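You operate a simulated robot arm through the tools that you are given. There is no shell and no other tool. Be economical: measure what you need, move in short steps, check, and stop when the job is done.

Carry out the task below with a simulated robot arm. There is one attempt and no reset: what you move stays moved.

## Task
Strain the silver jug's juice through the white strainer into the clear jug, then rest it on the empty jug.
Fine: all of it; silver jug back on the bench, nothing spilt. Set down upright: jug.

It is judged by the outcome, as a careful person would: the job done as asked, and still so three seconds after it is handed in. It fails if anything else is knocked over, pushed out of place, dropped, spilled or broken.

## Robot
A 6-joint arm with a fingered hand, fixed in place. Base frame: the origin is at the foot of the arm, x ahead of it, y to its left, z up; the work surface is at about z = 800. Readings come in mm, rad, newtons and seconds.
With the tool pointing down near the work surface it reaches from about 220 to 780 mm from the base axis. Its first joint turns from -2.007 to 2.007 rad. Payload 4 kg.
The TCP is the grasp point between the finger pads, 26 mm short of the fingertips. In the tool frame z runs along the fingers and y along their closing line. The gripper opens to 164 mm. The gripper's body begins 73 mm behind the TCP. The gripper is a hand of 5 fingers: y runs from the thumb to the fingers, the wrist lies at [0, 0, -239] in the tool frame.
Orientation is that of the tool frame in the base frame, as a unit quaternion [w, x, y, z]. With the fingers straight down and closing along the base's y, the tool's x points along the base's -x, its y along +y and its z along -z.

## Interface
- The arm moves only by the tool drive_tool. Its argument "moves" is a list of rows, each a list of 6 numbers: the shift along the tool's x, y, z in units of 50 mm (1.0 is 50 mm), then the turn, a rotation vector about the tool's x, y, z in units of 6 degrees (1.0 is 6 degrees). In form: [[tx, ty, tz, wx, wy, wz], ...]. A call has 1 to 12 rows; each row shifts and turns the commanded pose from where the row before left it, along the tool's axes as they then stand. A call with a number of a shift or a turn outside -1 to 1 is refused whole. Rows are played at 5 a second. More than 50 mm and 0.15 rad between two rows, and nothing of the call is played. Where a pose cannot be reached the arm comes as near as it can. A force on the tool above 40 N (or 10 N above the force at the start of the call, whichever is more), or a blocked arm, ends the call early, and 0.2 s more pass. In this call time passes only in rows, and 0.2 s behind the last. It gives the time, the measured TCP pose, the force on the tool (base axes), the opening and the grip force at its end, in the units of the frame above (readings bear some noise), with the torque about the TCP (base axes, N m) and any sound that the robot's microphone picked up.
- Cameras (640 x 400 px; columns grow to the right, rows downward): "scene" is fixed at [399.7, 650.2, 1552.1]; the picture's right is [-0.99, -0.12, 0.00], its down [-0.08, 0.71, -0.70] and it looks along [0.08, -0.70, -0.71] (base axes); focal length 214 px, centre (320, 200). "wrist" rides on the gripper at [50, -70, -94] in the tool frame; the picture's right is [0.81, 0.59, 0.00], its down [-0.43, 0.60, -0.68] and it looks along [-0.40, 0.55, 0.74] (tool axes); focal length 270 px, centre (320, 200). There is no depth. A picture from a camera that has moved, and an enlarged one, comes with that camera's place and axes in the base frame and with its lens.
- grab_frame(camera): a new picture of that camera. It takes no simulated time.
- raise_lower(by): slides the trunk up (or, below 0, down) by that many mm; the arm rides with it, the base frame stays. It gives what a move gives, with no picture.
- finger_targets(finger1, finger2, finger3, finger4, thumb_bend): sets how far each is bent, from 0 (flat) to 1 (curled in); at 0.3 the hand is open as for a grip, at 0.7 the pads meet at the TCP. One left out holds its place. A second passes; each finger stops where it meets its share of the squeeze, and holds until it gets a number again. It is the only way to open and close the hand. It gives what a move gives, with no picture; readings hold the bend of each and the force on the fingers (four entries, about 0 where the hand has none), thumb and palm.
- close_up(camera, box): a new picture of the part [left, top, right, bottom] of that camera's present view, enlarged. It takes no simulated time.
- close_job(): hands the job in; it is judged then, once.

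Work in short steps. Places have to be worked out from the pictures, the camera data and where the tool is seen: move nearer, look again, correct. Check each grasp and each placing, and mend what went wrong. You have 120 turns and 84 pictures in all, those below and enlarged ones among them. Open the gripper and draw the arm clear of the work before you hand the job in, unless the task says otherwise; then end with one line.

The tools are called after "Call:" as name(argument=value, ...) on one line, values as JSON. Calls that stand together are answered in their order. drive_tool: Moves the arm, as the interface text tells. Its arguments: {"type":"object","properties":{"moves":{"type":"array"}},"required":["moves"]} The other tools are called the same way: raise_lower (by) slides the trunk up or down; finger_targets (finger1, finger2, finger3, finger4, thumb_bend) moves the fingers one by one; grab_frame (camera) takes a picture; close_up (camera, box) takes an enlarged picture of a part of a camera's view; close_job () hands the job in.

At the start:

```text
time: 0.0
ee_pos: [445.3, 377.7, 1330.7]
tool_rot: [0.0, 0.001, 1.0, 0.0]
force: [-0.7, 0.1, 0.5]
ft_torque: [0.03, 0.0, 0.0]
opening: 164.0
finger_force: 0.0
shape: jaw
bend: [0.3, 0.3, 0.3, 0.3, 0.3]
finger forces: [0.1, 0.0, 0.0, 0.1, 0.1, 0.0]
trunk travel left (down, up): [-875.0, 115.0]
```

scene: 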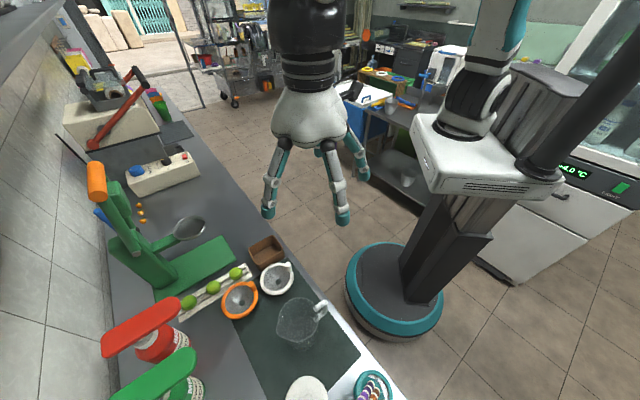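
wrist: 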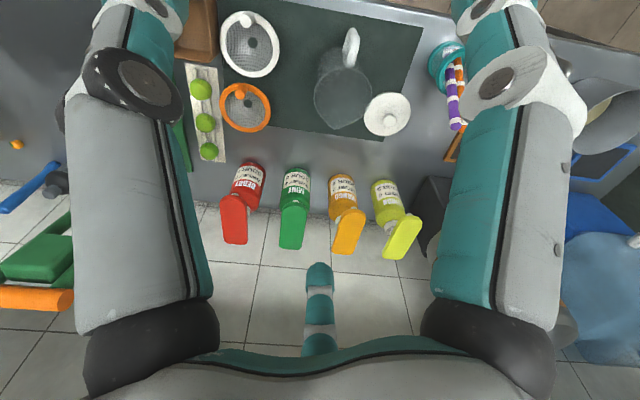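

I'll look closer at the bench first to find the silver jug.

Call:
close_up(camera="scene", box=[160, 220, 420, 400])

Call:
close_up(camera="wrist", box=[160, 0, 480, 200])

Call:
close_up(camera="wrist", box=[400, 20, 640, 280])

```text
2.22 times, centred on (290, 310) of scene
camera zoom: at [399.7, 650.2, 1552.1], right [-0.99, -0.12, 0.0], down [-0.08, 0.71, -0.7], along [0.08, -0.7, -0.71], focal length 477 px, centre (387, -44)
```

zoom: 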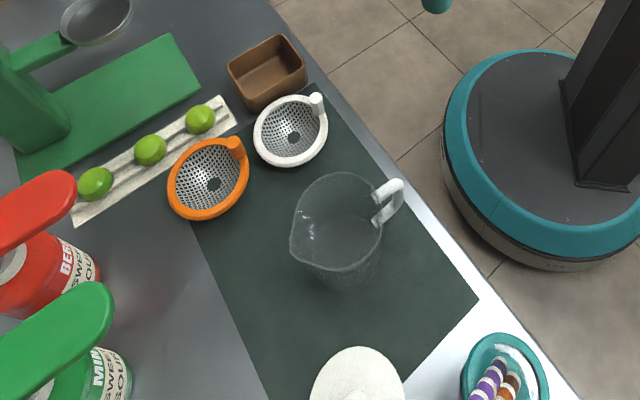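

```text
2.00 times, centred on (320, 100) of wrist
camera zoom: at [394.3, 308.2, 1423.9], right [-0.81, 0.59, 0.0], down [0.43, 0.6, 0.68], along [0.4, 0.55, -0.74], focal length 541 px, centre (320, 400)
```

zoom: 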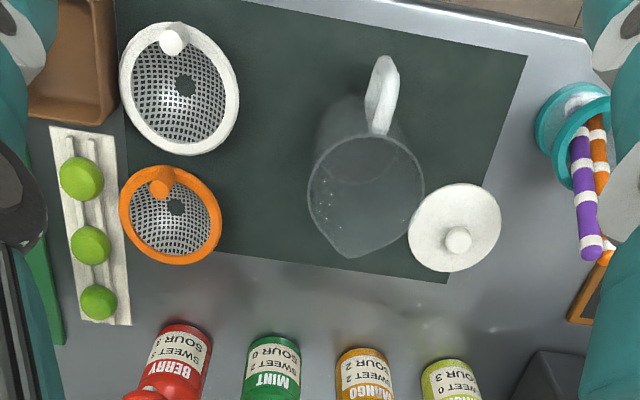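

```text
1.54 times, centred on (520, 150) of wrist
camera zoom: at [394.3, 308.2, 1423.9], right [-0.81, 0.59, 0.0], down [0.43, 0.6, 0.68], along [0.4, 0.55, -0.74], focal length 416 px, centre (12, 277)
```

zoom: 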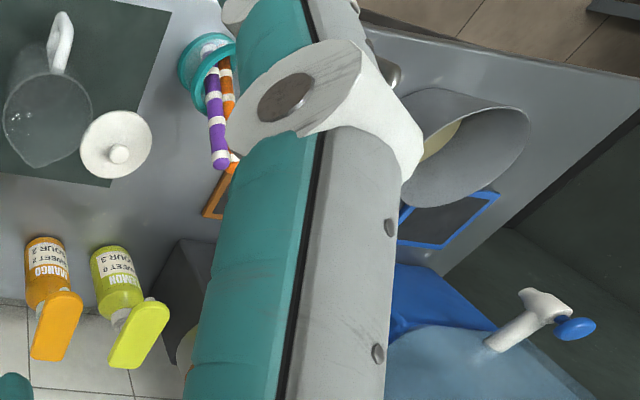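

The silver jug appears to be the grey wide-mouthed vessel at the far +y end, hidden by a finger. I move the hand that way, high up, and turn it for a clear look.

Call:
drive_tool(moves=[[1, 0, 0, 0, 0, 0], [1, 0, 0, 0, 0, 0], [1, 0, 0, 0, 0, 0], [0, 0, 0, 0, 0, -1], [0, 0, 0, 0, 0, -1], [0, 0, 0, 0, 0, -1], [0, 0, 0, 0, 0, -1], [0, 0, 0, 0, 0, -1], [0, 0, 0, 0, 0, -1]])

Call:
grab_frame(camera="wrist")

Call:
grab_frame(camera="scene")

```text
time: 2.0
ee_pos: [294.6, 377.5, 1331.0]
tool_rot: [0.0, -0.31, 0.951, -0.001]
force: [-0.2, -0.2, 0.4]
ft_torque: [-0.01, -0.01, 0.0]
opening: 164.0
finger_force: 0.1
shape: jaw
bend: [0.3, 0.3, 0.3, 0.3, 0.3]
finger forces: [0.1, 0.0, 0.1, 0.0, 0.1, 0.0]
trunk travel left (down, up): [-875.0, 115.0]
```

```text
78 pictures are left
camera wrist: at [294.6, 291.6, 1423.8], right [-1.0, 0.0, 0.0], down [0.0, 0.74, 0.68], along [0.0, 0.68, -0.74], focal length 270 px, centre (320, 200)
```

wrist: 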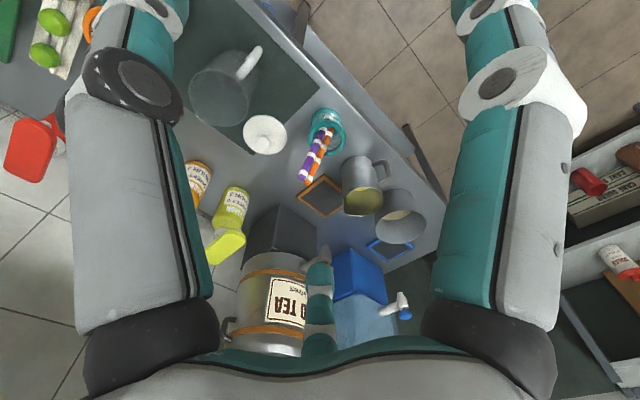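

```text
77 pictures are left
```

scene: 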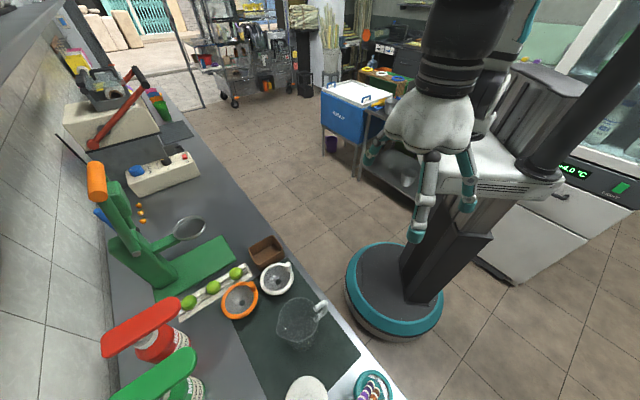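

Call:
close_up(camera="wrist", box=[280, 80, 460, 280])

Call:
close_up(camera="wrist", box=[160, 30, 360, 180])

```text
2.00 times, centred on (370, 180) of wrist
camera zoom: at [294.6, 291.6, 1423.8], right [-1.0, 0.0, 0.0], down [0.0, 0.74, 0.68], along [0.0, 0.68, -0.74], focal length 541 px, centre (220, 240)
```

zoom: 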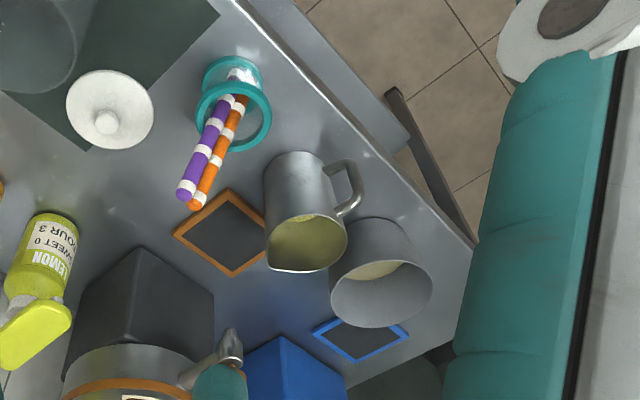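

```text
2.67 times, centred on (260, 105) of wrist
camera zoom: at [294.6, 291.6, 1423.8], right [-1.0, 0.0, 0.0], down [0.0, 0.74, 0.68], along [0.0, 0.68, -0.74], focal length 721 px, centre (480, 453)
```

zoom: 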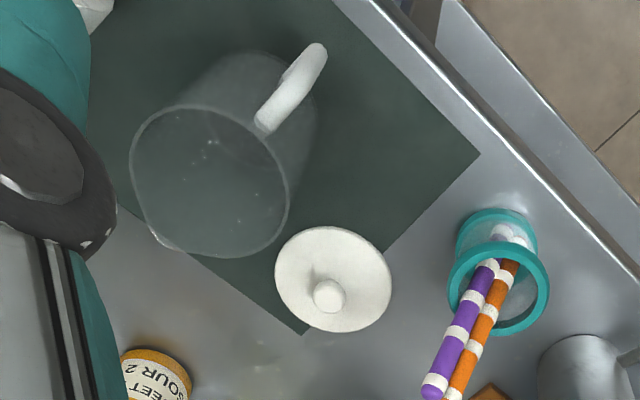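

The silver jug (handle towards −x/−y, yellow juice) stands near (187, 752), rim about z 930; the clear jug near (473, 483), rim z≈950; the white strainer near (593, 332). I go above the strainer first for a closer look.

Call:
drive_tool(moves=[[-0.61, -0.61, 0, 0, 0, 0], [-0.61, -0.61, 0, 0, 0, 0], [-0.61, -0.61, 0, 0, 0, 0], [-0.61, -0.61, 0, 0, 0, 0], [-0.61, -0.61, 0, 0, 0, 0], [-0.61, -0.61, 0, 0, 0, 0], [-0.61, -0.61, 0, 0, 0, 0], [0, 0, 1, 0, 0, 0], [0, 0, 1, 0, 0, 0], [0, 0, 1, 0, 0, 0], [0, 0, 1, 0, 0, 0], [0, 0, 1, 0, 0, 0]])

Call:
grab_frame(camera="wrist")

Call:
grab_frame(camera="scene")

```text
time: 4.6
ee_pos: [594.0, 331.8, 1080.9]
tool_rot: [0.0, -0.309, 0.951, 0.0]
force: [-1.1, 0.6, 0.4]
ft_torque: [-0.01, 0.01, -0.06]
opening: 163.9
finger_force: 0.0
shape: jaw
bend: [0.3, 0.3, 0.3, 0.3, 0.3]
finger forces: [0.0, 0.0, 0.0, 0.0, 0.1, 0.0]
trunk travel left (down, up): [-875.0, 115.0]
```

```text
74 pictures are left
camera wrist: at [594.2, 244.9, 1173.2], right [-1.0, 0.0, 0.0], down [0.0, 0.74, 0.68], along [0.0, 0.68, -0.74], focal length 270 px, centre (320, 200)
```

wrist: 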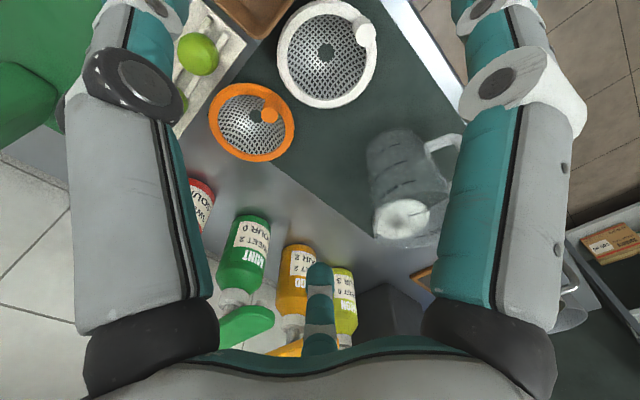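

```text
73 pictures are left
```

scene: 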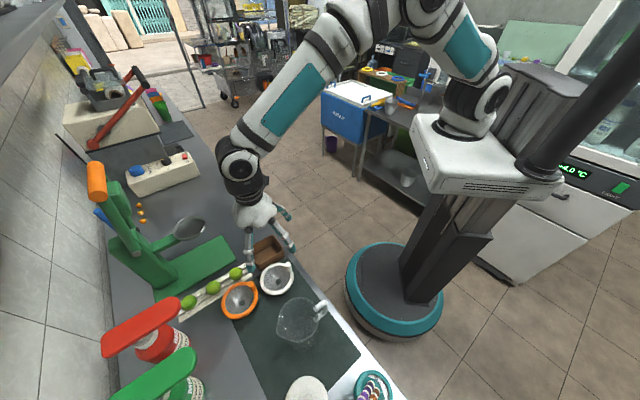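

The strainer is right below. I zoom in on the strainer and the hand to learn the finger layout.

Call:
close_up(camera="scene", box=[200, 170, 340, 330])

Call:
close_up(camera="wrist", box=[180, 0, 470, 260])

```text
2.50 times, centred on (270, 250) of scene
camera zoom: at [399.7, 650.2, 1552.1], right [-0.99, -0.12, 0.0], down [-0.08, 0.71, -0.7], along [0.08, -0.7, -0.71], focal length 536 px, centre (445, 75)
```

zoom: 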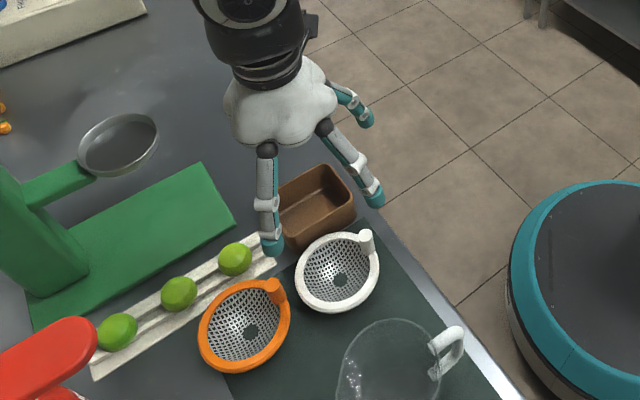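

```text
1.54 times, centred on (325, 130) of wrist
camera zoom: at [594.2, 244.9, 1173.2], right [-1.0, 0.0, 0.0], down [0.0, 0.74, 0.68], along [0.0, 0.68, -0.74], focal length 416 px, centre (312, 308)
```

zoom: 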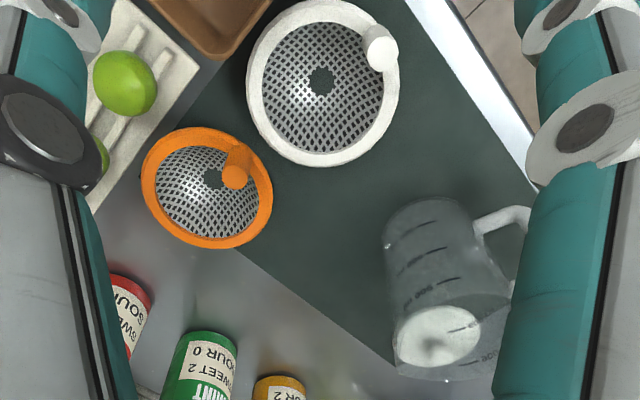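

I need to know which digit is where; I bend finger1 alone in the air and look.

Call:
finger_targets(finger1=0.6, finger2=0.45)

Call:
close_up(camera="scene", box=[200, 170, 340, 330])

Call:
grab_frame(camera="wrist")

```text
time: 5.6
ee_pos: [593.5, 330.2, 1080.3]
tool_rot: [0.001, -0.309, 0.951, 0.0]
force: [-1.0, 0.2, 0.6]
ft_torque: [-0.01, 0.01, -0.01]
opening: 70.7
finger_force: 0.1
shape: fingers
bend: [0.6, 0.45, 0.3, 0.3, 0.3]
finger forces: [0.0, 0.1, 0.0, 0.0, 0.0, 0.0]
trunk travel left (down, up): [-875.0, 115.0]
```

```text
2.50 times, centred on (270, 250) of scene
camera zoom: at [399.7, 650.2, 1552.1], right [-0.99, -0.12, 0.0], down [-0.08, 0.71, -0.7], along [0.08, -0.7, -0.71], focal length 536 px, centre (445, 75)
```

zoom: 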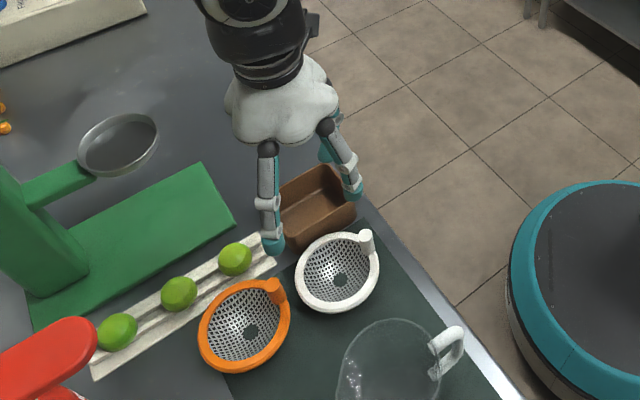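

```text
69 pictures are left
camera wrist: at [593.3, 244.3, 1174.1], right [-1.0, 0.0, 0.0], down [0.0, 0.74, 0.68], along [0.0, 0.68, -0.74], focal length 270 px, centre (320, 200)
```

wrist: 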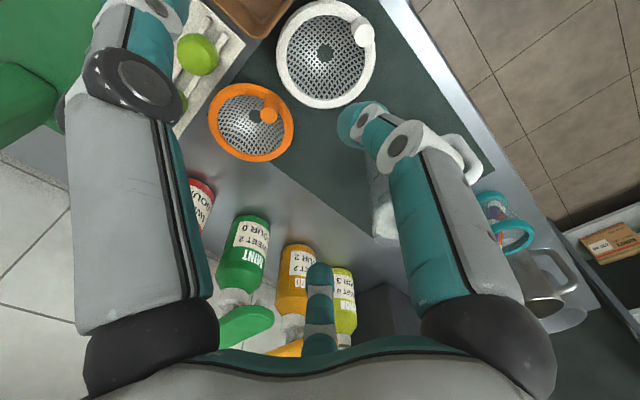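

The hand is a five-digit radial one (thumb at tool −y, fingers at 72° steps). I reopen, also curl finger4 fully to see how it tucks, and move back and down for a better look at the strainer's lug and neighbours.

Call:
finger_targets(finger1=0.3, finger2=0.3, finger4=1.0)

Call:
drive_tool(moves=[[0.44, -0.6, 0.5, 0, 0, 0], [0.44, -0.6, 0.5, 0, 0, 0], [0.44, -0.6, 0.5, 0, 0, 0], [0, 0, 1, 0, 0, 0]])

Call:
grab_frame(camera="wrist")

Call:
close_up(camera="scene", box=[200, 170, 340, 330])

```text
time: 6.6
ee_pos: [594.4, 330.3, 1082.1]
tool_rot: [-0.001, -0.309, 0.951, 0.0]
force: [0.0, -0.4, 0.9]
ft_torque: [0.01, -0.02, -0.05]
opening: 90.7
finger_force: 0.0
shape: fingers
bend: [0.3, 0.3, 0.3, 1.0, 0.3]
finger forces: [0.1, 0.1, 0.0, 0.0, 0.0, 0.1]
trunk travel left (down, up): [-875.0, 115.0]
```

```text
time: 7.6
ee_pos: [593.8, 219.3, 955.7]
tool_rot: [-0.001, -0.308, 0.951, 0.0]
force: [0.9, 0.7, -0.2]
ft_torque: [-0.02, -0.02, 0.01]
opening: 90.9
finger_force: 0.0
shape: fingers
bend: [0.3, 0.3, 0.3, 1.0, 0.3]
finger forces: [0.0, 0.0, 0.0, 0.0, 0.1, 0.0]
trunk travel left (down, up): [-875.0, 115.0]
```

```text
68 pictures are left
camera wrist: at [593.8, 133.9, 1048.0], right [-1.0, 0.0, 0.0], down [0.0, 0.74, 0.68], along [0.0, 0.68, -0.74], focal length 270 px, centre (320, 200)
```

wrist: 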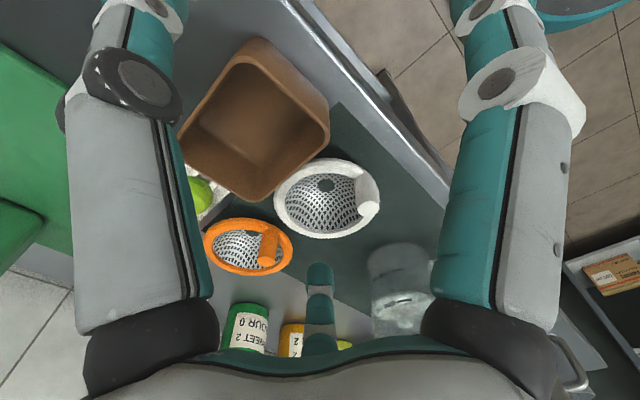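

```text
2.50 times, centred on (270, 250) of scene
camera zoom: at [399.7, 650.2, 1552.1], right [-0.99, -0.12, 0.0], down [-0.08, 0.71, -0.7], along [0.08, -0.7, -0.71], focal length 536 px, centre (445, 75)
```

zoom: 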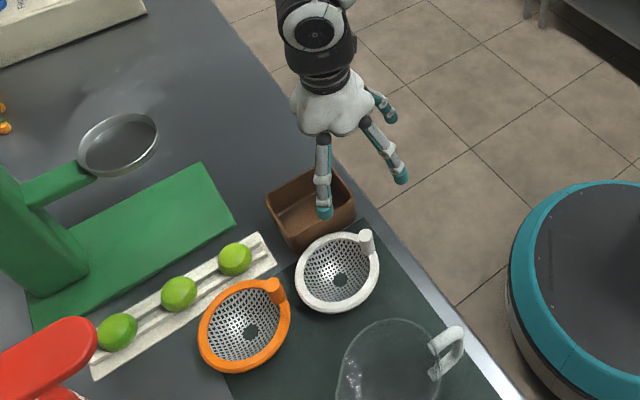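

Call:
close_up(camera="wrist", box=[180, 120, 440, 300])

Call:
close_up(camera="scene", box=[235, 250, 335, 320])

```text
2.22 times, centred on (310, 210) of wrist
camera zoom: at [593.8, 133.9, 1048.0], right [-1.0, 0.0, 0.0], down [0.0, 0.74, 0.68], along [0.0, 0.68, -0.74], focal length 601 px, centre (342, 178)
```

zoom: 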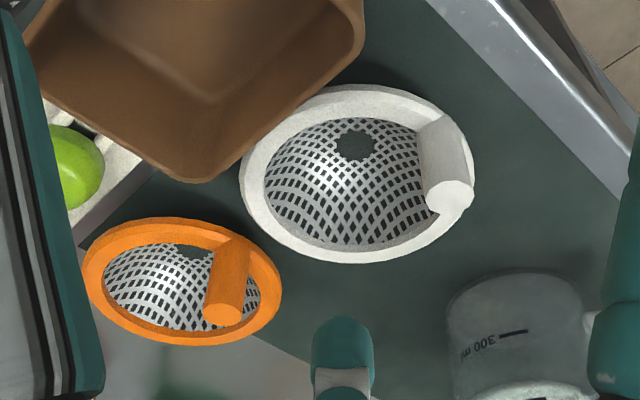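

```text
5.71 times, centred on (285, 285) of scene
camera zoom: at [399.7, 650.2, 1552.1], right [-0.99, -0.12, 0.0], down [-0.08, 0.71, -0.7], along [0.08, -0.7, -0.71], focal length 1226 px, centre (520, -286)
```

zoom: 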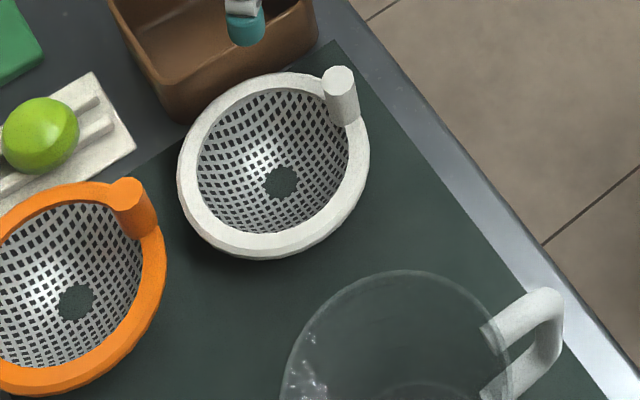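

The strainer has a 20 mm post on its ring, top near (549.5, 302, 876); the ring is at z≈825, its centre (587, 338). I'll grasp the post from above: fingers half closed, then move over it.

Call:
finger_targets(finger1=0.5, finger2=0.5, finger3=0.5, finger4=0.5, thumb_bend=0.5)

Call:
drive_tool(moves=[[-0.13, 0.93, 0, 0, 0, 0], [-0.13, 0.93, 0, 0, 0, 0], [0, 0, 0.3, 0, 0, 0]])

Call:
grab_frame(camera="wrist")

Call:
close_up(camera="scene", box=[225, 210, 345, 300])

```text
time: 8.6
ee_pos: [592.7, 219.7, 956.0]
tool_rot: [0.0, -0.31, 0.951, 0.0]
force: [0.2, 0.2, -0.2]
ft_torque: [-0.01, -0.01, 0.03]
opening: 42.7
finger_force: 0.0
shape: fingers
bend: [0.5, 0.5, 0.5, 0.5, 0.5]
finger forces: [0.0, 0.0, 0.0, 0.0, 0.0, 0.1]
trunk travel left (down, up): [-875.0, 115.0]
```

```text
time: 9.4
ee_pos: [549.0, 302.5, 941.7]
tool_rot: [0.0, -0.309, 0.951, 0.0]
force: [0.2, -0.4, 0.5]
ft_torque: [-0.02, 0.03, -0.04]
opening: 42.5
finger_force: 0.2
shape: fingers
bend: [0.5, 0.5, 0.5, 0.5, 0.5]
finger forces: [0.0, 0.0, 0.1, 0.0, 0.1, 0.0]
trunk travel left (down, up): [-875.0, 115.0]
```

```text
64 pictures are left
camera wrist: at [548.4, 216.3, 1033.9], right [-1.0, 0.0, 0.0], down [0.0, 0.74, 0.68], along [0.0, 0.68, -0.74], focal length 270 px, centre (320, 200)
```

wrist: 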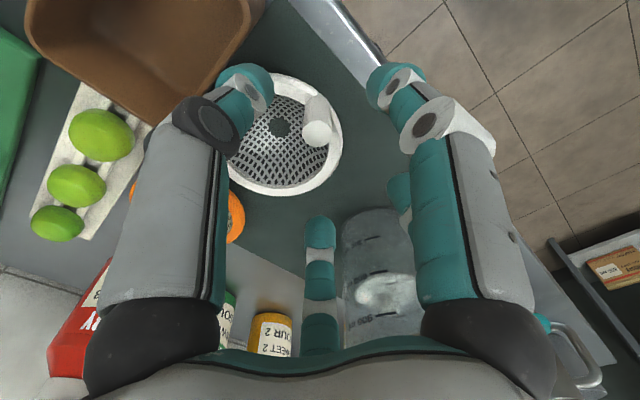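

```text
4.44 times, centred on (285, 255) of scene
camera zoom: at [399.7, 650.2, 1552.1], right [-0.99, -0.12, 0.0], down [-0.08, 0.71, -0.7], along [0.08, -0.7, -0.71], focal length 953 px, centre (476, -44)
```

zoom: 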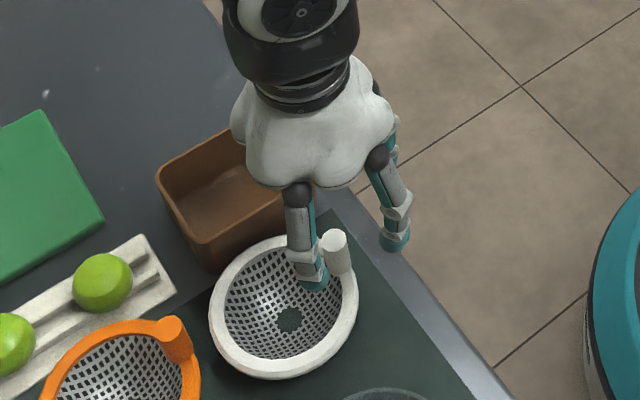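

The post is centred under the hand (estimate confirmed). The thumb would pass close to the brown box, so I close a little more, then descend.

Call:
finger_targets(finger1=0.57, finger2=0.57, finger3=0.57, finger4=0.57, thumb_bend=0.57)

Call:
drive_tool(moves=[[0, 0, 0.6, 0, 0, 0], [0, 0, 0.6, 0, 0, 0], [0, 0, 0.3, 0, 0, 0]])

Call:
grab_frame(camera="wrist")

Call:
close_up(camera="scene", box=[225, 210, 345, 300])

```text
time: 10.4
ee_pos: [547.7, 302.4, 941.4]
tool_rot: [0.0, -0.309, 0.951, -0.001]
force: [-1.3, 0.8, -0.2]
ft_torque: [-0.01, 0.01, -0.01]
opening: 28.0
finger_force: 0.1
shape: fingers
bend: [0.56, 0.56, 0.56, 0.56, 0.56]
finger forces: [0.2, 0.0, 0.0, 0.0, 0.0, 0.1]
trunk travel left (down, up): [-875.0, 115.0]
```

```text
time: 11.2
ee_pos: [549.4, 302.2, 868.3]
tool_rot: [0.002, -0.309, 0.951, 0.002]
force: [1.1, 0.6, 11.1]
ft_torque: [0.32, -0.25, -0.02]
opening: 27.7
finger_force: 5.6
shape: fingers
bend: [0.56, 0.56, 0.56, 0.56, 0.56]
finger forces: [0.1, 0.0, 5.8, 6.1, 0.0, 0.1]
trunk travel left (down, up): [-875.0, 115.0]
```

```text
62 pictures are left
camera wrist: at [548.0, 215.6, 961.2], right [-1.0, 0.0, 0.0], down [0.0, 0.73, 0.68], along [0.0, 0.68, -0.73], focal length 270 px, centre (320, 200)
```

wrist: 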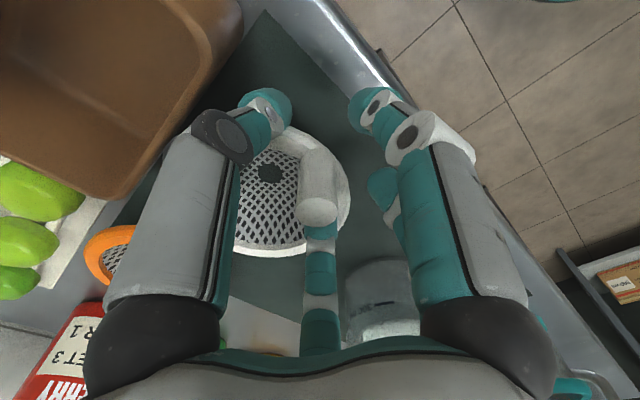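

```text
4.44 times, centred on (285, 255) of scene
camera zoom: at [399.7, 650.2, 1552.1], right [-0.99, -0.12, 0.0], down [-0.08, 0.71, -0.7], along [0.08, -0.7, -0.71], focal length 953 px, centre (476, -44)
```

zoom: 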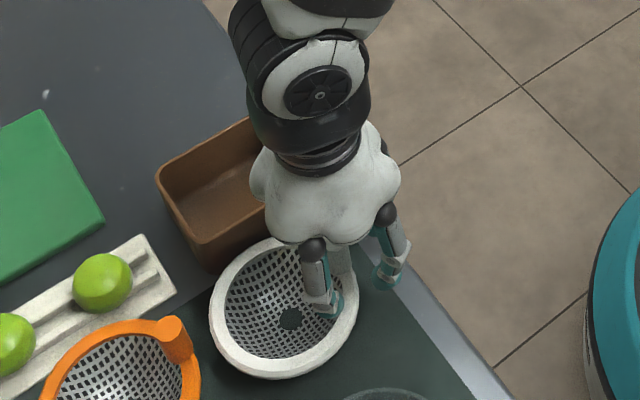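

Fingers 3 and 4 touched the ring top. I back off 8 mm and close on the post.

Call:
drive_tool(moves=[[0, 0, -0.2, 0, 0, 0]])

Call:
finger_targets(finger1=0.72, finger2=0.72, finger3=0.72, finger4=0.72, thumb_bend=0.72)

Call:
grab_frame(camera="wrist")

Call:
close_up(camera="scene", box=[225, 210, 345, 300])

```text
time: 11.6
ee_pos: [548.3, 300.7, 875.9]
tool_rot: [0.0, -0.31, 0.951, 0.0]
force: [-0.8, -0.1, 0.2]
ft_torque: [0.02, 0.0, -0.01]
opening: 27.7
finger_force: 0.0
shape: fingers
bend: [0.56, 0.56, 0.56, 0.56, 0.56]
finger forces: [0.0, 0.0, 0.0, 0.0, 0.0, 0.0]
trunk travel left (down, up): [-875.0, 115.0]
```

```text
time: 12.6
ee_pos: [548.5, 300.7, 875.4]
tool_rot: [0.001, -0.309, 0.951, 0.0]
force: [0.2, 0.5, 0.5]
ft_torque: [0.0, 0.02, -0.01]
opening: 2.0
finger_force: 16.6
shape: fingers
bend: [0.67, 0.66, 0.65, 0.66, 0.67]
finger forces: [5.5, 6.7, 7.0, 6.4, 7.8, 0.0]
trunk travel left (down, up): [-875.0, 115.0]
```

```text
60 pictures are left
camera wrist: at [548.3, 215.0, 969.0], right [-1.0, 0.0, 0.0], down [0.0, 0.74, 0.68], along [0.0, 0.68, -0.74], focal length 270 px, centre (320, 200)
```

wrist: 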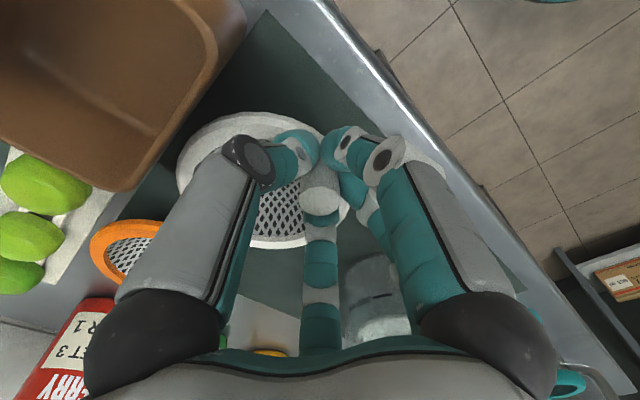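

```text
4.44 times, centred on (285, 255) of scene
camera zoom: at [399.7, 650.2, 1552.1], right [-0.99, -0.12, 0.0], down [-0.08, 0.71, -0.7], along [0.08, -0.7, -0.71], focal length 953 px, centre (476, -44)
```

zoom: 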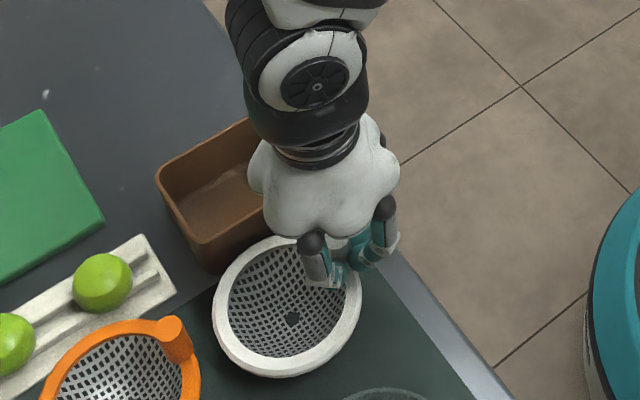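

All five fingers hold the post. I lift 175 mm and check it hangs level.

Call:
drive_tool(moves=[[0, 0, -0.3, 0, 0, 0], [0, 0, -0.6, 0, 0, 0], [0, 0, -0.7, 0, 0, 0], [0, 0, -0.7, 0, 0, 0], [0, 0, -0.7, 0, 0, 0], [0, 0, -0.7, 0, 0, 0]])

Call:
grab_frame(camera="wrist")

Call:
close_up(camera="scene", box=[210, 190, 370, 350])

```text
time: 14.0
ee_pos: [549.2, 302.1, 1062.0]
tool_rot: [0.0, -0.31, 0.951, 0.0]
force: [0.7, 0.7, -1.0]
ft_torque: [-0.04, 0.04, 0.0]
opening: 2.0
finger_force: 16.5
shape: fingers
bend: [0.67, 0.66, 0.65, 0.66, 0.67]
finger forces: [5.6, 6.7, 6.9, 6.1, 7.8, 0.1]
trunk travel left (down, up): [-875.0, 115.0]
```

```text
58 pictures are left
camera wrist: at [548.3, 216.0, 1155.3], right [-1.0, 0.0, 0.0], down [0.0, 0.74, 0.68], along [0.0, 0.68, -0.74], focal length 270 px, centre (320, 200)
```

wrist: 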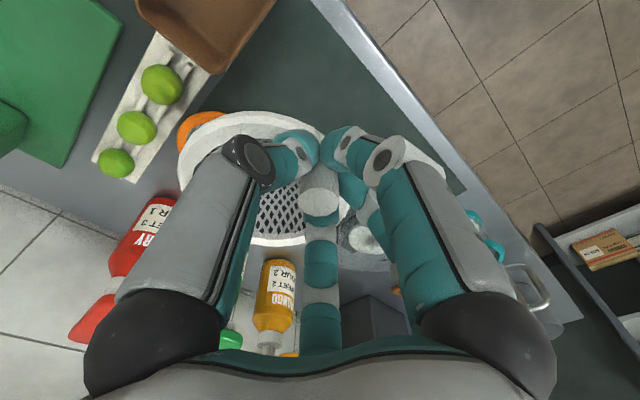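

```text
2.50 times, centred on (290, 270) of scene
camera zoom: at [399.7, 650.2, 1552.1], right [-0.99, -0.12, 0.0], down [-0.08, 0.71, -0.7], along [0.08, -0.7, -0.71], focal length 536 px, centre (395, 25)
```

zoom: 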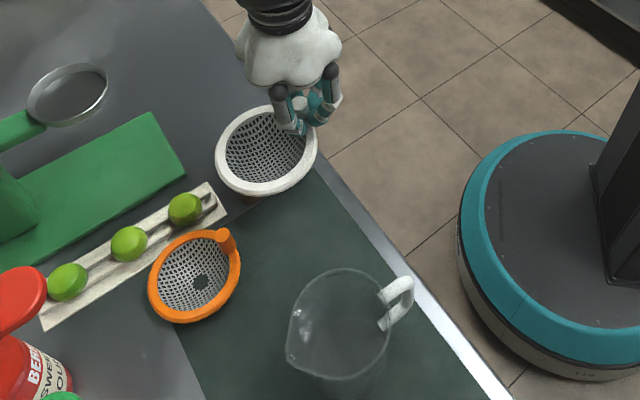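

Held level. I take a fine view of the clear jug's rim to centre the strainer.

Call:
close_up(camera="scene", box=[265, 285, 345, 355])

```text
5.71 times, centred on (305, 320) of scene
camera zoom: at [399.7, 650.2, 1552.1], right [-0.99, -0.12, 0.0], down [-0.08, 0.71, -0.7], along [0.08, -0.7, -0.71], focal length 1226 px, centre (406, -486)
```

zoom: 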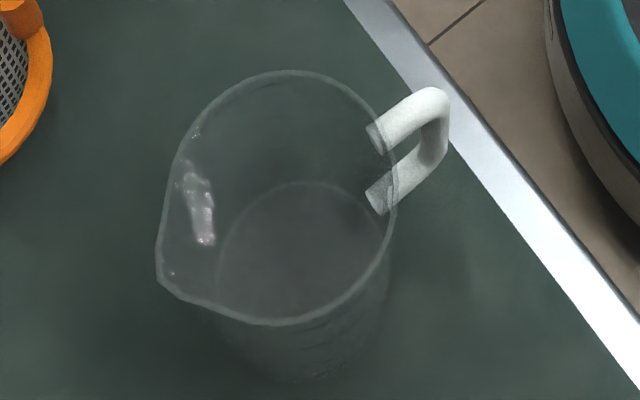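

Jug rim centre ≈ (475, 487), radius ≈ 52. I carry the strainer level over it, staying about 35 mm above the rim.

Call:
drive_tool(moves=[[0.02, 0.75, 0, 0, 0, 0], [0.02, 0.75, 0, 0, 0, 0], [0.02, 0.75, 0, 0, 0, 0], [0.01, 0.75, 0, 0, 0, 0], [0.0, 0.71, 0, 0, 0, 0]])

Call:
close_up(camera="scene", box=[255, 265, 355, 355])

Call:
grab_frame(camera="wrist")

```text
time: 15.2
ee_pos: [435.8, 451.0, 1059.6]
tool_rot: [0.001, -0.309, 0.951, -0.001]
force: [-0.7, -0.4, -1.0]
ft_torque: [-0.08, 0.02, 0.0]
opening: 2.0
finger_force: 16.6
shape: fingers
bend: [0.67, 0.66, 0.65, 0.66, 0.67]
finger forces: [5.5, 6.8, 7.0, 6.1, 7.7, 0.0]
trunk travel left (down, up): [-875.0, 115.0]
```

```text
4.44 times, centred on (305, 310) of scene
camera zoom: at [399.7, 650.2, 1552.1], right [-0.99, -0.12, 0.0], down [-0.08, 0.71, -0.7], along [0.08, -0.7, -0.71], focal length 953 px, centre (387, -289)
```

zoom: 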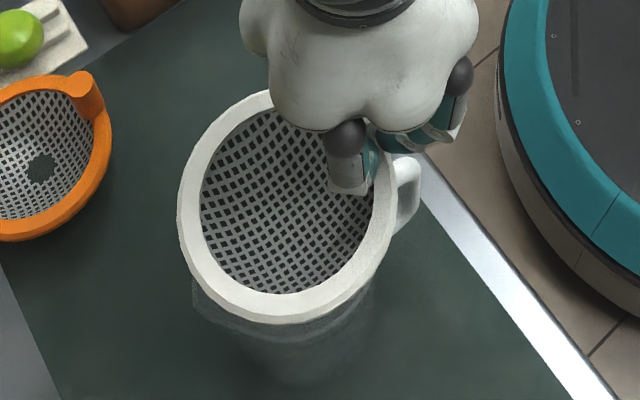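

```text
54 pictures are left
camera wrist: at [435.7, 364.0, 1153.4], right [-1.0, 0.0, 0.0], down [0.0, 0.74, 0.68], along [0.0, 0.68, -0.74], focal length 270 px, centre (320, 200)
```

wrist: 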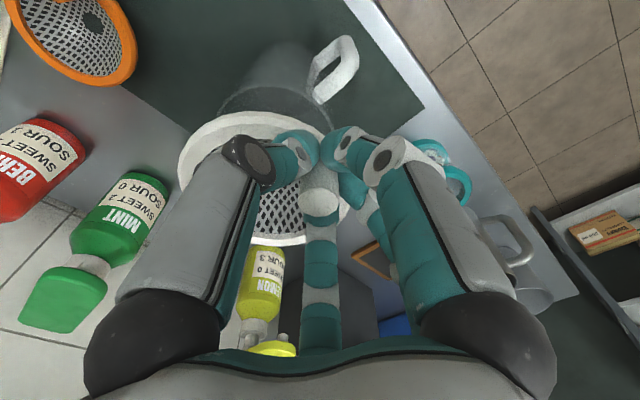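

Ring centre ≈ (473, 486), matching the rim. I lower slowly until contact.

Call:
drive_tool(moves=[[-0.03, -0.02, 0.3, 0, 0, 0], [0, 0, 0.3, 0, 0, 0], [0, 0, 0.15, 0, 0, 0]])

Call:
close_up(camera="scene", box=[255, 265, 355, 355])

```text
time: 16.0
ee_pos: [438.3, 448.5, 1023.6]
tool_rot: [0.0, -0.31, 0.951, -0.001]
force: [0.1, -0.1, -0.3]
ft_torque: [-0.02, 0.02, 0.01]
opening: 1.7
finger_force: 16.7
shape: fingers
bend: [0.67, 0.66, 0.65, 0.66, 0.67]
finger forces: [5.5, 6.7, 6.9, 6.1, 7.7, 0.0]
trunk travel left (down, up): [-875.0, 115.0]
```

```text
4.44 times, centred on (305, 310) of scene
camera zoom: at [399.7, 650.2, 1552.1], right [-0.99, -0.12, 0.0], down [-0.08, 0.71, -0.7], along [0.08, -0.7, -0.71], focal length 953 px, centre (387, -289)
```

zoom: 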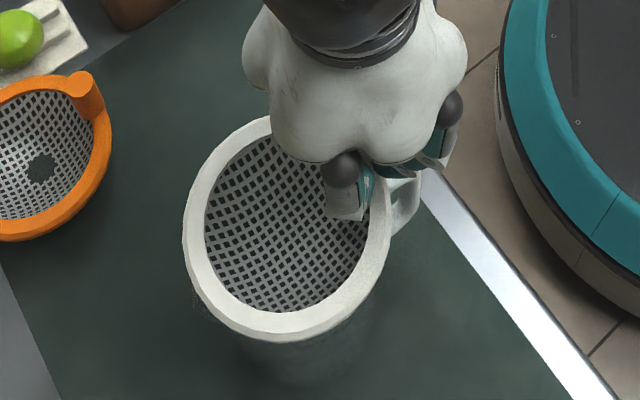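

Call:
drive_tool(moves=[[0, 0, 0.1, 0, 0, 0], [0, 0, 0.1, 0, 0, 0]])

Call:
drive_tool(moves=[[0, 0, 0.06, 0, 0, 0]])

Call:
close_up(camera="scene", box=[255, 265, 355, 355])

Call:
grab_frame(camera="wrist")

```text
time: 16.6
ee_pos: [439.4, 449.8, 1013.3]
tool_rot: [0.001, -0.309, 0.951, 0.0]
force: [0.3, 0.0, -1.1]
ft_torque: [-0.02, 0.01, -0.01]
opening: 1.8
finger_force: 16.4
shape: fingers
bend: [0.67, 0.66, 0.65, 0.66, 0.67]
finger forces: [5.5, 6.8, 6.8, 6.1, 7.7, 0.0]
trunk travel left (down, up): [-875.0, 115.0]
```

```text
time: 17.0
ee_pos: [438.9, 450.2, 1008.9]
tool_rot: [0.0, -0.309, 0.951, 0.0]
force: [0.6, 0.6, -0.9]
ft_torque: [-0.05, 0.01, 0.0]
opening: 1.8
finger_force: 16.2
shape: fingers
bend: [0.67, 0.66, 0.65, 0.66, 0.67]
finger forces: [5.5, 6.7, 6.9, 6.1, 7.6, 0.0]
trunk travel left (down, up): [-875.0, 115.0]
```

```text
4.44 times, centred on (305, 310) of scene
camera zoom: at [399.7, 650.2, 1552.1], right [-0.99, -0.12, 0.0], down [-0.08, 0.71, -0.7], along [0.08, -0.7, -0.71], focal length 953 px, centre (387, -289)
```

zoom: 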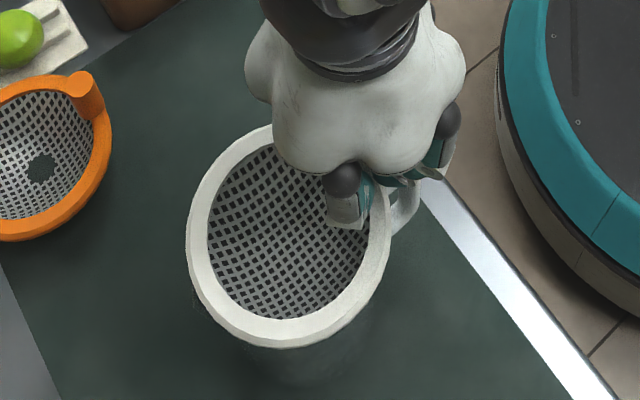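

```text
51 pictures are left
camera wrist: at [438.6, 364.0, 1103.1], right [-1.0, 0.0, 0.0], down [0.0, 0.74, 0.68], along [0.0, 0.68, -0.74], focal length 270 px, centre (320, 200)
```

wrist: 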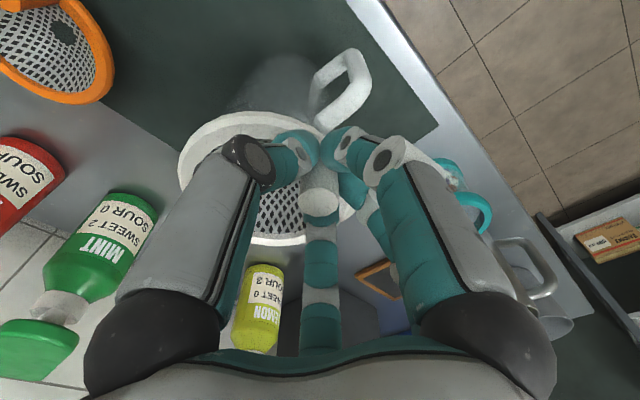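

No contact yet; I keep lowering in small steps.

Call:
drive_tool(moves=[[0, 0, 0.08, 0, 0, 0]])

Call:
drive_tool(moves=[[0, 0, 0.06, 0, 0, 0]])

Call:
drive_tool(moves=[[0, 0, 0.05, 0, 0, 0]])

```text
time: 17.4
ee_pos: [439.3, 449.8, 1004.6]
tool_rot: [0.0, -0.31, 0.951, 0.0]
force: [0.1, 0.5, -0.4]
ft_torque: [-0.04, -0.01, 0.01]
opening: 1.8
finger_force: 16.5
shape: fingers
bend: [0.67, 0.66, 0.65, 0.66, 0.67]
finger forces: [5.5, 6.6, 6.9, 6.1, 7.7, 0.0]
trunk travel left (down, up): [-875.0, 115.0]
```

```text
time: 17.8
ee_pos: [439.0, 450.7, 1003.3]
tool_rot: [0.0, -0.309, 0.951, 0.0]
force: [0.3, -0.5, -1.4]
ft_torque: [0.0, 0.03, -0.03]
opening: 2.0
finger_force: 16.7
shape: fingers
bend: [0.67, 0.66, 0.65, 0.66, 0.67]
finger forces: [5.5, 6.7, 7.0, 6.1, 7.7, 0.0]
trunk travel left (down, up): [-875.0, 115.0]
```

```text
time: 18.2
ee_pos: [439.2, 449.2, 1001.1]
tool_rot: [0.0, -0.309, 0.951, 0.0]
force: [1.0, 0.1, 1.7]
ft_torque: [0.0, 0.05, 0.01]
opening: 1.8
finger_force: 17.3
shape: fingers
bend: [0.67, 0.66, 0.65, 0.66, 0.67]
finger forces: [5.8, 7.0, 7.1, 6.3, 8.1, 0.0]
trunk travel left (down, up): [-875.0, 115.0]
```

First sign of contact (z force positive). One more tiny step and a look.

Call:
drive_tool(moves=[[0, 0, 0.03, 0, 0, 0]])

Call:
close_up(camera="scene", box=[265, 275, 345, 345])

```text
time: 18.6
ee_pos: [438.0, 450.9, 1001.0]
tool_rot: [0.001, -0.309, 0.951, 0.0]
force: [-0.3, 0.1, 8.7]
ft_torque: [-0.04, 0.06, 0.0]
opening: 1.7
finger_force: 19.3
shape: fingers
bend: [0.67, 0.66, 0.65, 0.66, 0.67]
finger forces: [6.6, 7.7, 7.7, 7.0, 9.1, 0.1]
trunk travel left (down, up): [-875.0, 115.0]
```

```text
5.71 times, centred on (305, 310) of scene
camera zoom: at [399.7, 650.2, 1552.1], right [-0.99, -0.12, 0.0], down [-0.08, 0.71, -0.7], along [0.08, -0.7, -0.71], focal length 1226 px, centre (406, -429)
```

zoom: 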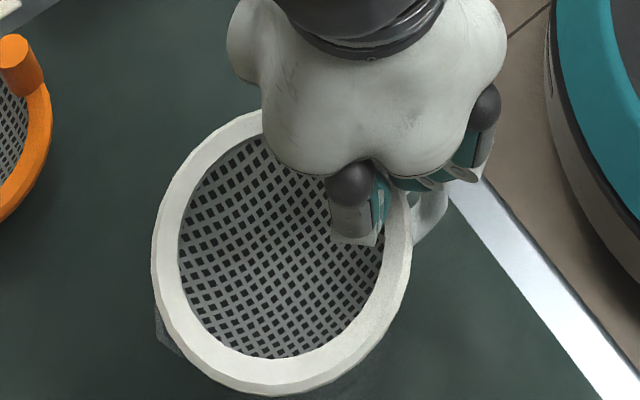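

Firm contact and the ring is concentric with the rim. I ease off 1 mm and open the fingers.

Call:
drive_tool(moves=[[0, 0, -0.02, 0, 0, 0]])

Call:
finger_targets(finger1=0.55, finger2=0.55, finger3=0.55, finger4=0.55, thumb_bend=0.55)

Call:
drive_tool(moves=[[0, 0, -0.4, 0, 0, 0], [0, 0, -0.6, 0, 0, 0], [0, 0, -0.8, 0, 0, 0], [0, 0, -1, 0, 0, 0], [0, 0, -1, 0, 0, 0]])

Call:
close_up(camera="scene", box=[255, 255, 355, 345])

Call:
grab_frame(camera="wrist")

```text
time: 19.0
ee_pos: [438.0, 449.9, 1001.4]
tool_rot: [0.001, -0.309, 0.951, 0.0]
force: [0.4, 0.0, 7.0]
ft_torque: [-0.03, 0.03, -0.02]
opening: 1.9
finger_force: 18.5
shape: fingers
bend: [0.67, 0.66, 0.65, 0.66, 0.67]
finger forces: [6.4, 7.7, 7.7, 6.9, 9.0, 0.0]
trunk travel left (down, up): [-875.0, 115.0]
```

```text
time: 20.0
ee_pos: [438.8, 449.9, 1000.6]
tool_rot: [0.0, -0.309, 0.951, 0.0]
force: [-0.3, 0.0, -0.4]
ft_torque: [-0.02, -0.01, 0.0]
opening: 29.6
finger_force: 0.1
shape: fingers
bend: [0.55, 0.55, 0.55, 0.55, 0.55]
finger forces: [0.1, 0.1, 0.0, 0.0, 0.0, 0.0]
trunk travel left (down, up): [-875.0, 115.0]
```

```text
time: 21.2
ee_pos: [439.1, 448.1, 1189.3]
tool_rot: [0.0, -0.309, 0.951, 0.0]
force: [-0.5, -0.6, -0.7]
ft_torque: [0.01, 0.0, 0.04]
opening: 29.7
finger_force: 0.0
shape: fingers
bend: [0.55, 0.55, 0.55, 0.55, 0.55]
finger forces: [0.0, 0.0, 0.1, 0.0, 0.0, 0.0]
trunk travel left (down, up): [-875.0, 115.0]
```

```text
4.44 times, centred on (305, 300) of scene
camera zoom: at [399.7, 650.2, 1552.1], right [-0.99, -0.12, 0.0], down [-0.08, 0.71, -0.7], along [0.08, -0.7, -0.71], focal length 953 px, centre (387, -244)
```

zoom: 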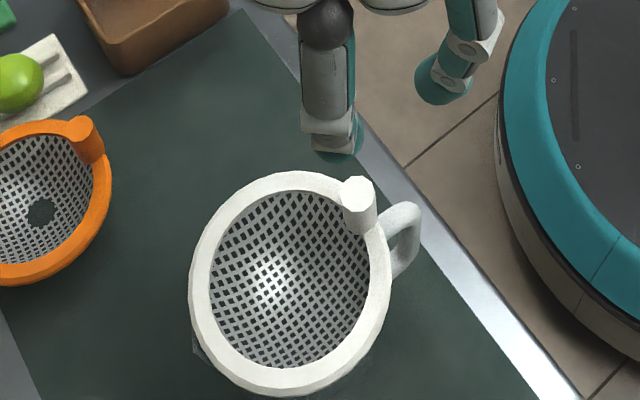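

```text
48 pictures are left
camera wrist: at [438.3, 362.2, 1282.8], right [-1.0, 0.0, 0.0], down [0.0, 0.74, 0.68], along [0.0, 0.68, -0.74], focal length 270 px, centre (320, 200)
```

wrist: 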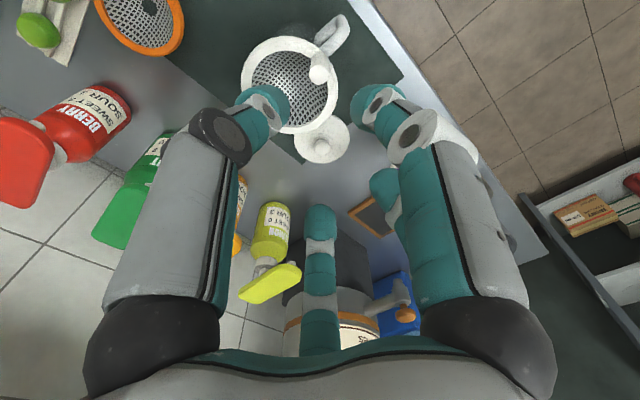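

The strainer is seated well on the clear jug. Now I move to look at the silver jug closely.

Call:
drive_tool(moves=[[0.38, 0.907, 0, 0, 0, 0], [0.38, 0.907, 0, 0, 0, 0], [0.38, 0.907, 0, 0, 0, 0], [0.38, 0.907, 0, 0, 0, 0], [0.38, 0.907, 0, 0, 0, 0], [0.38, 0.907, 0, 0, 0, 0], [0, 0, 1, 0, 0, 0], [0, 0, 1, 0, 0, 0]])

Call:
grab_frame(camera="wrist")

Call:
close_up(camera="wrist", box=[220, 80, 420, 260])

```text
time: 23.0
ee_pos: [184.6, 604.1, 1089.2]
tool_rot: [0.0, -0.309, 0.951, 0.0]
force: [0.9, 0.2, -0.1]
ft_torque: [0.03, -0.02, 0.03]
opening: 29.7
finger_force: 0.1
shape: fingers
bend: [0.55, 0.55, 0.55, 0.55, 0.55]
finger forces: [0.1, 0.0, 0.0, 0.1, 0.0, 0.1]
trunk travel left (down, up): [-875.0, 115.0]
```

```text
47 pictures are left
camera wrist: at [185.4, 518.3, 1181.5], right [-1.0, 0.0, 0.0], down [0.0, 0.74, 0.68], along [0.0, 0.68, -0.74], focal length 270 px, centre (320, 200)
```

wrist: 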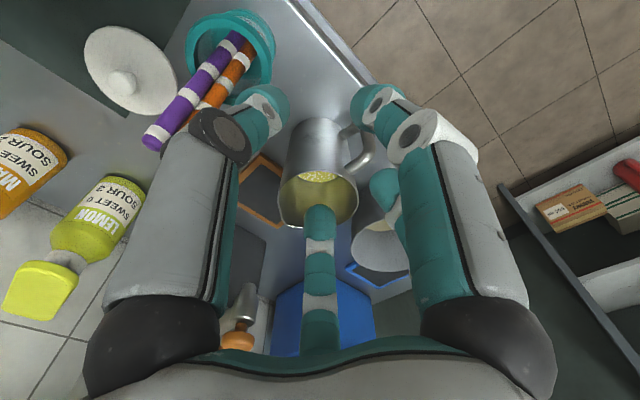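

```text
2.22 times, centred on (320, 170) of wrist
camera zoom: at [185.4, 518.3, 1181.5], right [-1.0, 0.0, 0.0], down [0.0, 0.74, 0.68], along [0.0, 0.68, -0.74], focal length 601 px, centre (320, 267)
```

zoom: 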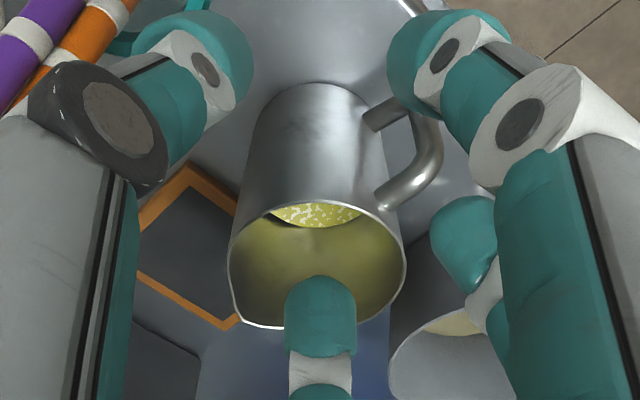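

The silver jug is about half full (pulpy juice), axis ≈ (187, 752), handle azimuth ≈ 214°. Before lifting it, I dry-run the pouring posture empty-handed high above the clear jug: travel with a −72° yaw first.

Call:
drive_tool(moves=[[-0.27, -0.44, -0.27, 0, 0, 1], [-0.31, -0.41, -0.27, 0, 0, 1], [-0.36, -0.38, -0.27, 0, 0, 1], [-0.39, -0.34, -0.27, 0, 0, 1], [-0.43, -0.3, -0.27, 0, 0, 1], [-0.46, -0.25, -0.27, 0, 0, 1], [-0.48, -0.2, -0.27, 0, 0, 1], [-0.5, -0.15, -0.27, 0, 0, 1], [-0.51, -0.1, -0.27, 0, 0, 1], [-0.52, -0.04, -0.27, 0, 0, 1], [-0.52, 0.01, -0.27, 0, 0, 1], [-0.52, 0.07, -0.27, 0, 0, 1]])

Call:
drive_tool(moves=[[0, 0, 0, 0, 0, 1], [0, 0, 0, 0, 0, 1], [0, 0, 0, 0, 0, 1], [0, 0, 0, 0, 0, 0.4], [0, 0, 0, -0.309, 0.951, 0], [0, 0, 0, -0.309, 0.951, 0], [0, 0, 0, -0.309, 0.951, 0], [0, 0, 0, -0.309, 0.951, 0], [0, 0, 0, -0.309, 0.951, 0], [0, 0, 0, -0.309, 0.951, 0]])

Call:
drive_tool(moves=[[0, 0, 0, -0.309, 0.951, 0], [0, 0, 0, -0.309, 0.951, 0], [0, 0, 0, -0.309, 0.951, 0], [0, 0, 0, -0.309, 0.951, 0], [0, 0, 0, -0.309, 0.951, 0], [0, 0, 0, -0.309, 0.951, 0], [0, 0, 0, -0.309, 0.951, 0], [0, 0, 0, -0.309, 0.951, 0], [0, 0, 0, -0.309, 0.951, 0]])

Call:
grab_frame(camera="scene")

```text
time: 25.6
ee_pos: [475.1, 482.6, 1251.3]
tool_rot: [0.0, 0.31, 0.951, 0.0]
force: [-0.3, 0.2, 0.5]
ft_torque: [0.01, -0.02, 0.0]
opening: 29.9
finger_force: 0.0
shape: fingers
bend: [0.55, 0.55, 0.55, 0.55, 0.55]
finger forces: [0.1, 0.1, 0.0, 0.0, 0.1, 0.0]
trunk travel left (down, up): [-875.0, 115.0]
```

```text
time: 27.8
ee_pos: [475.4, 482.7, 1252.7]
tool_rot: [-0.215, 0.449, 0.838, 0.224]
force: [0.0, 0.5, -0.2]
ft_torque: [0.0, -0.01, 0.0]
opening: 29.6
finger_force: 0.0
shape: fingers
bend: [0.55, 0.55, 0.55, 0.55, 0.55]
finger forces: [0.1, 0.0, 0.1, 0.0, 0.1, 0.0]
trunk travel left (down, up): [-875.0, 115.0]
```

```text
time: 29.8
ee_pos: [474.0, 483.1, 1253.5]
tool_rot: [-0.477, 0.343, 0.638, 0.498]
force: [-0.2, 0.9, -0.1]
ft_torque: [0.01, 0.01, 0.0]
opening: 29.7
finger_force: 0.1
shape: fingers
bend: [0.55, 0.55, 0.55, 0.55, 0.55]
finger forces: [0.1, 0.1, 0.0, 0.0, 0.1, 0.0]
out of reach, approached as far as the arm can: row 9
trunk travel left (down, up): [-875.0, 115.0]
```

```text
45 pictures are left
```

scene: 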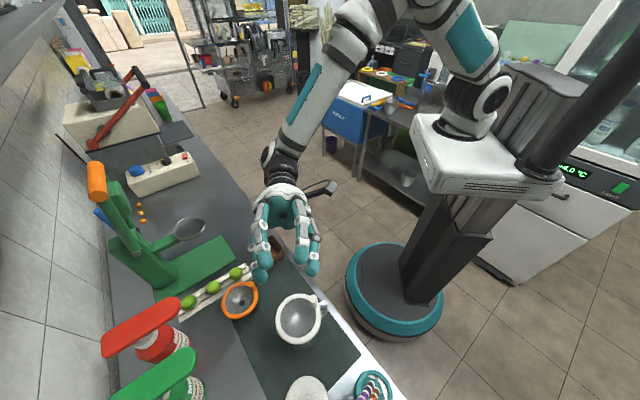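

The posture works to about 87° of hand tilt, then hits a limit. I lower 100 mm and see whether it can tilt more there.

Call:
drive_tool(moves=[[-0.95, -0.308, 0.05, 0, 0, 0], [-0.95, -0.308, 0.05, 0, 0, 0], [0, 0, 0, -0.309, 0.951, 0], [0, 0, 0, -0.309, 0.951, 0], [0, 0, 0, -0.309, 0.951, 0]])

```text
time: 31.0
ee_pos: [475.1, 487.2, 1153.4]
tool_rot: [-0.474, 0.346, 0.642, 0.495]
force: [1.3, 0.9, -0.3]
ft_torque: [-0.02, 0.0, 0.03]
opening: 29.4
finger_force: 0.0
shape: fingers
bend: [0.55, 0.55, 0.55, 0.55, 0.55]
finger forces: [0.0, 0.1, 0.1, 0.0, 0.0, 0.1]
out of reach, approached as far as the arm can: row 2, 3, 4, 5
trunk travel left (down, up): [-875.0, 115.0]
```

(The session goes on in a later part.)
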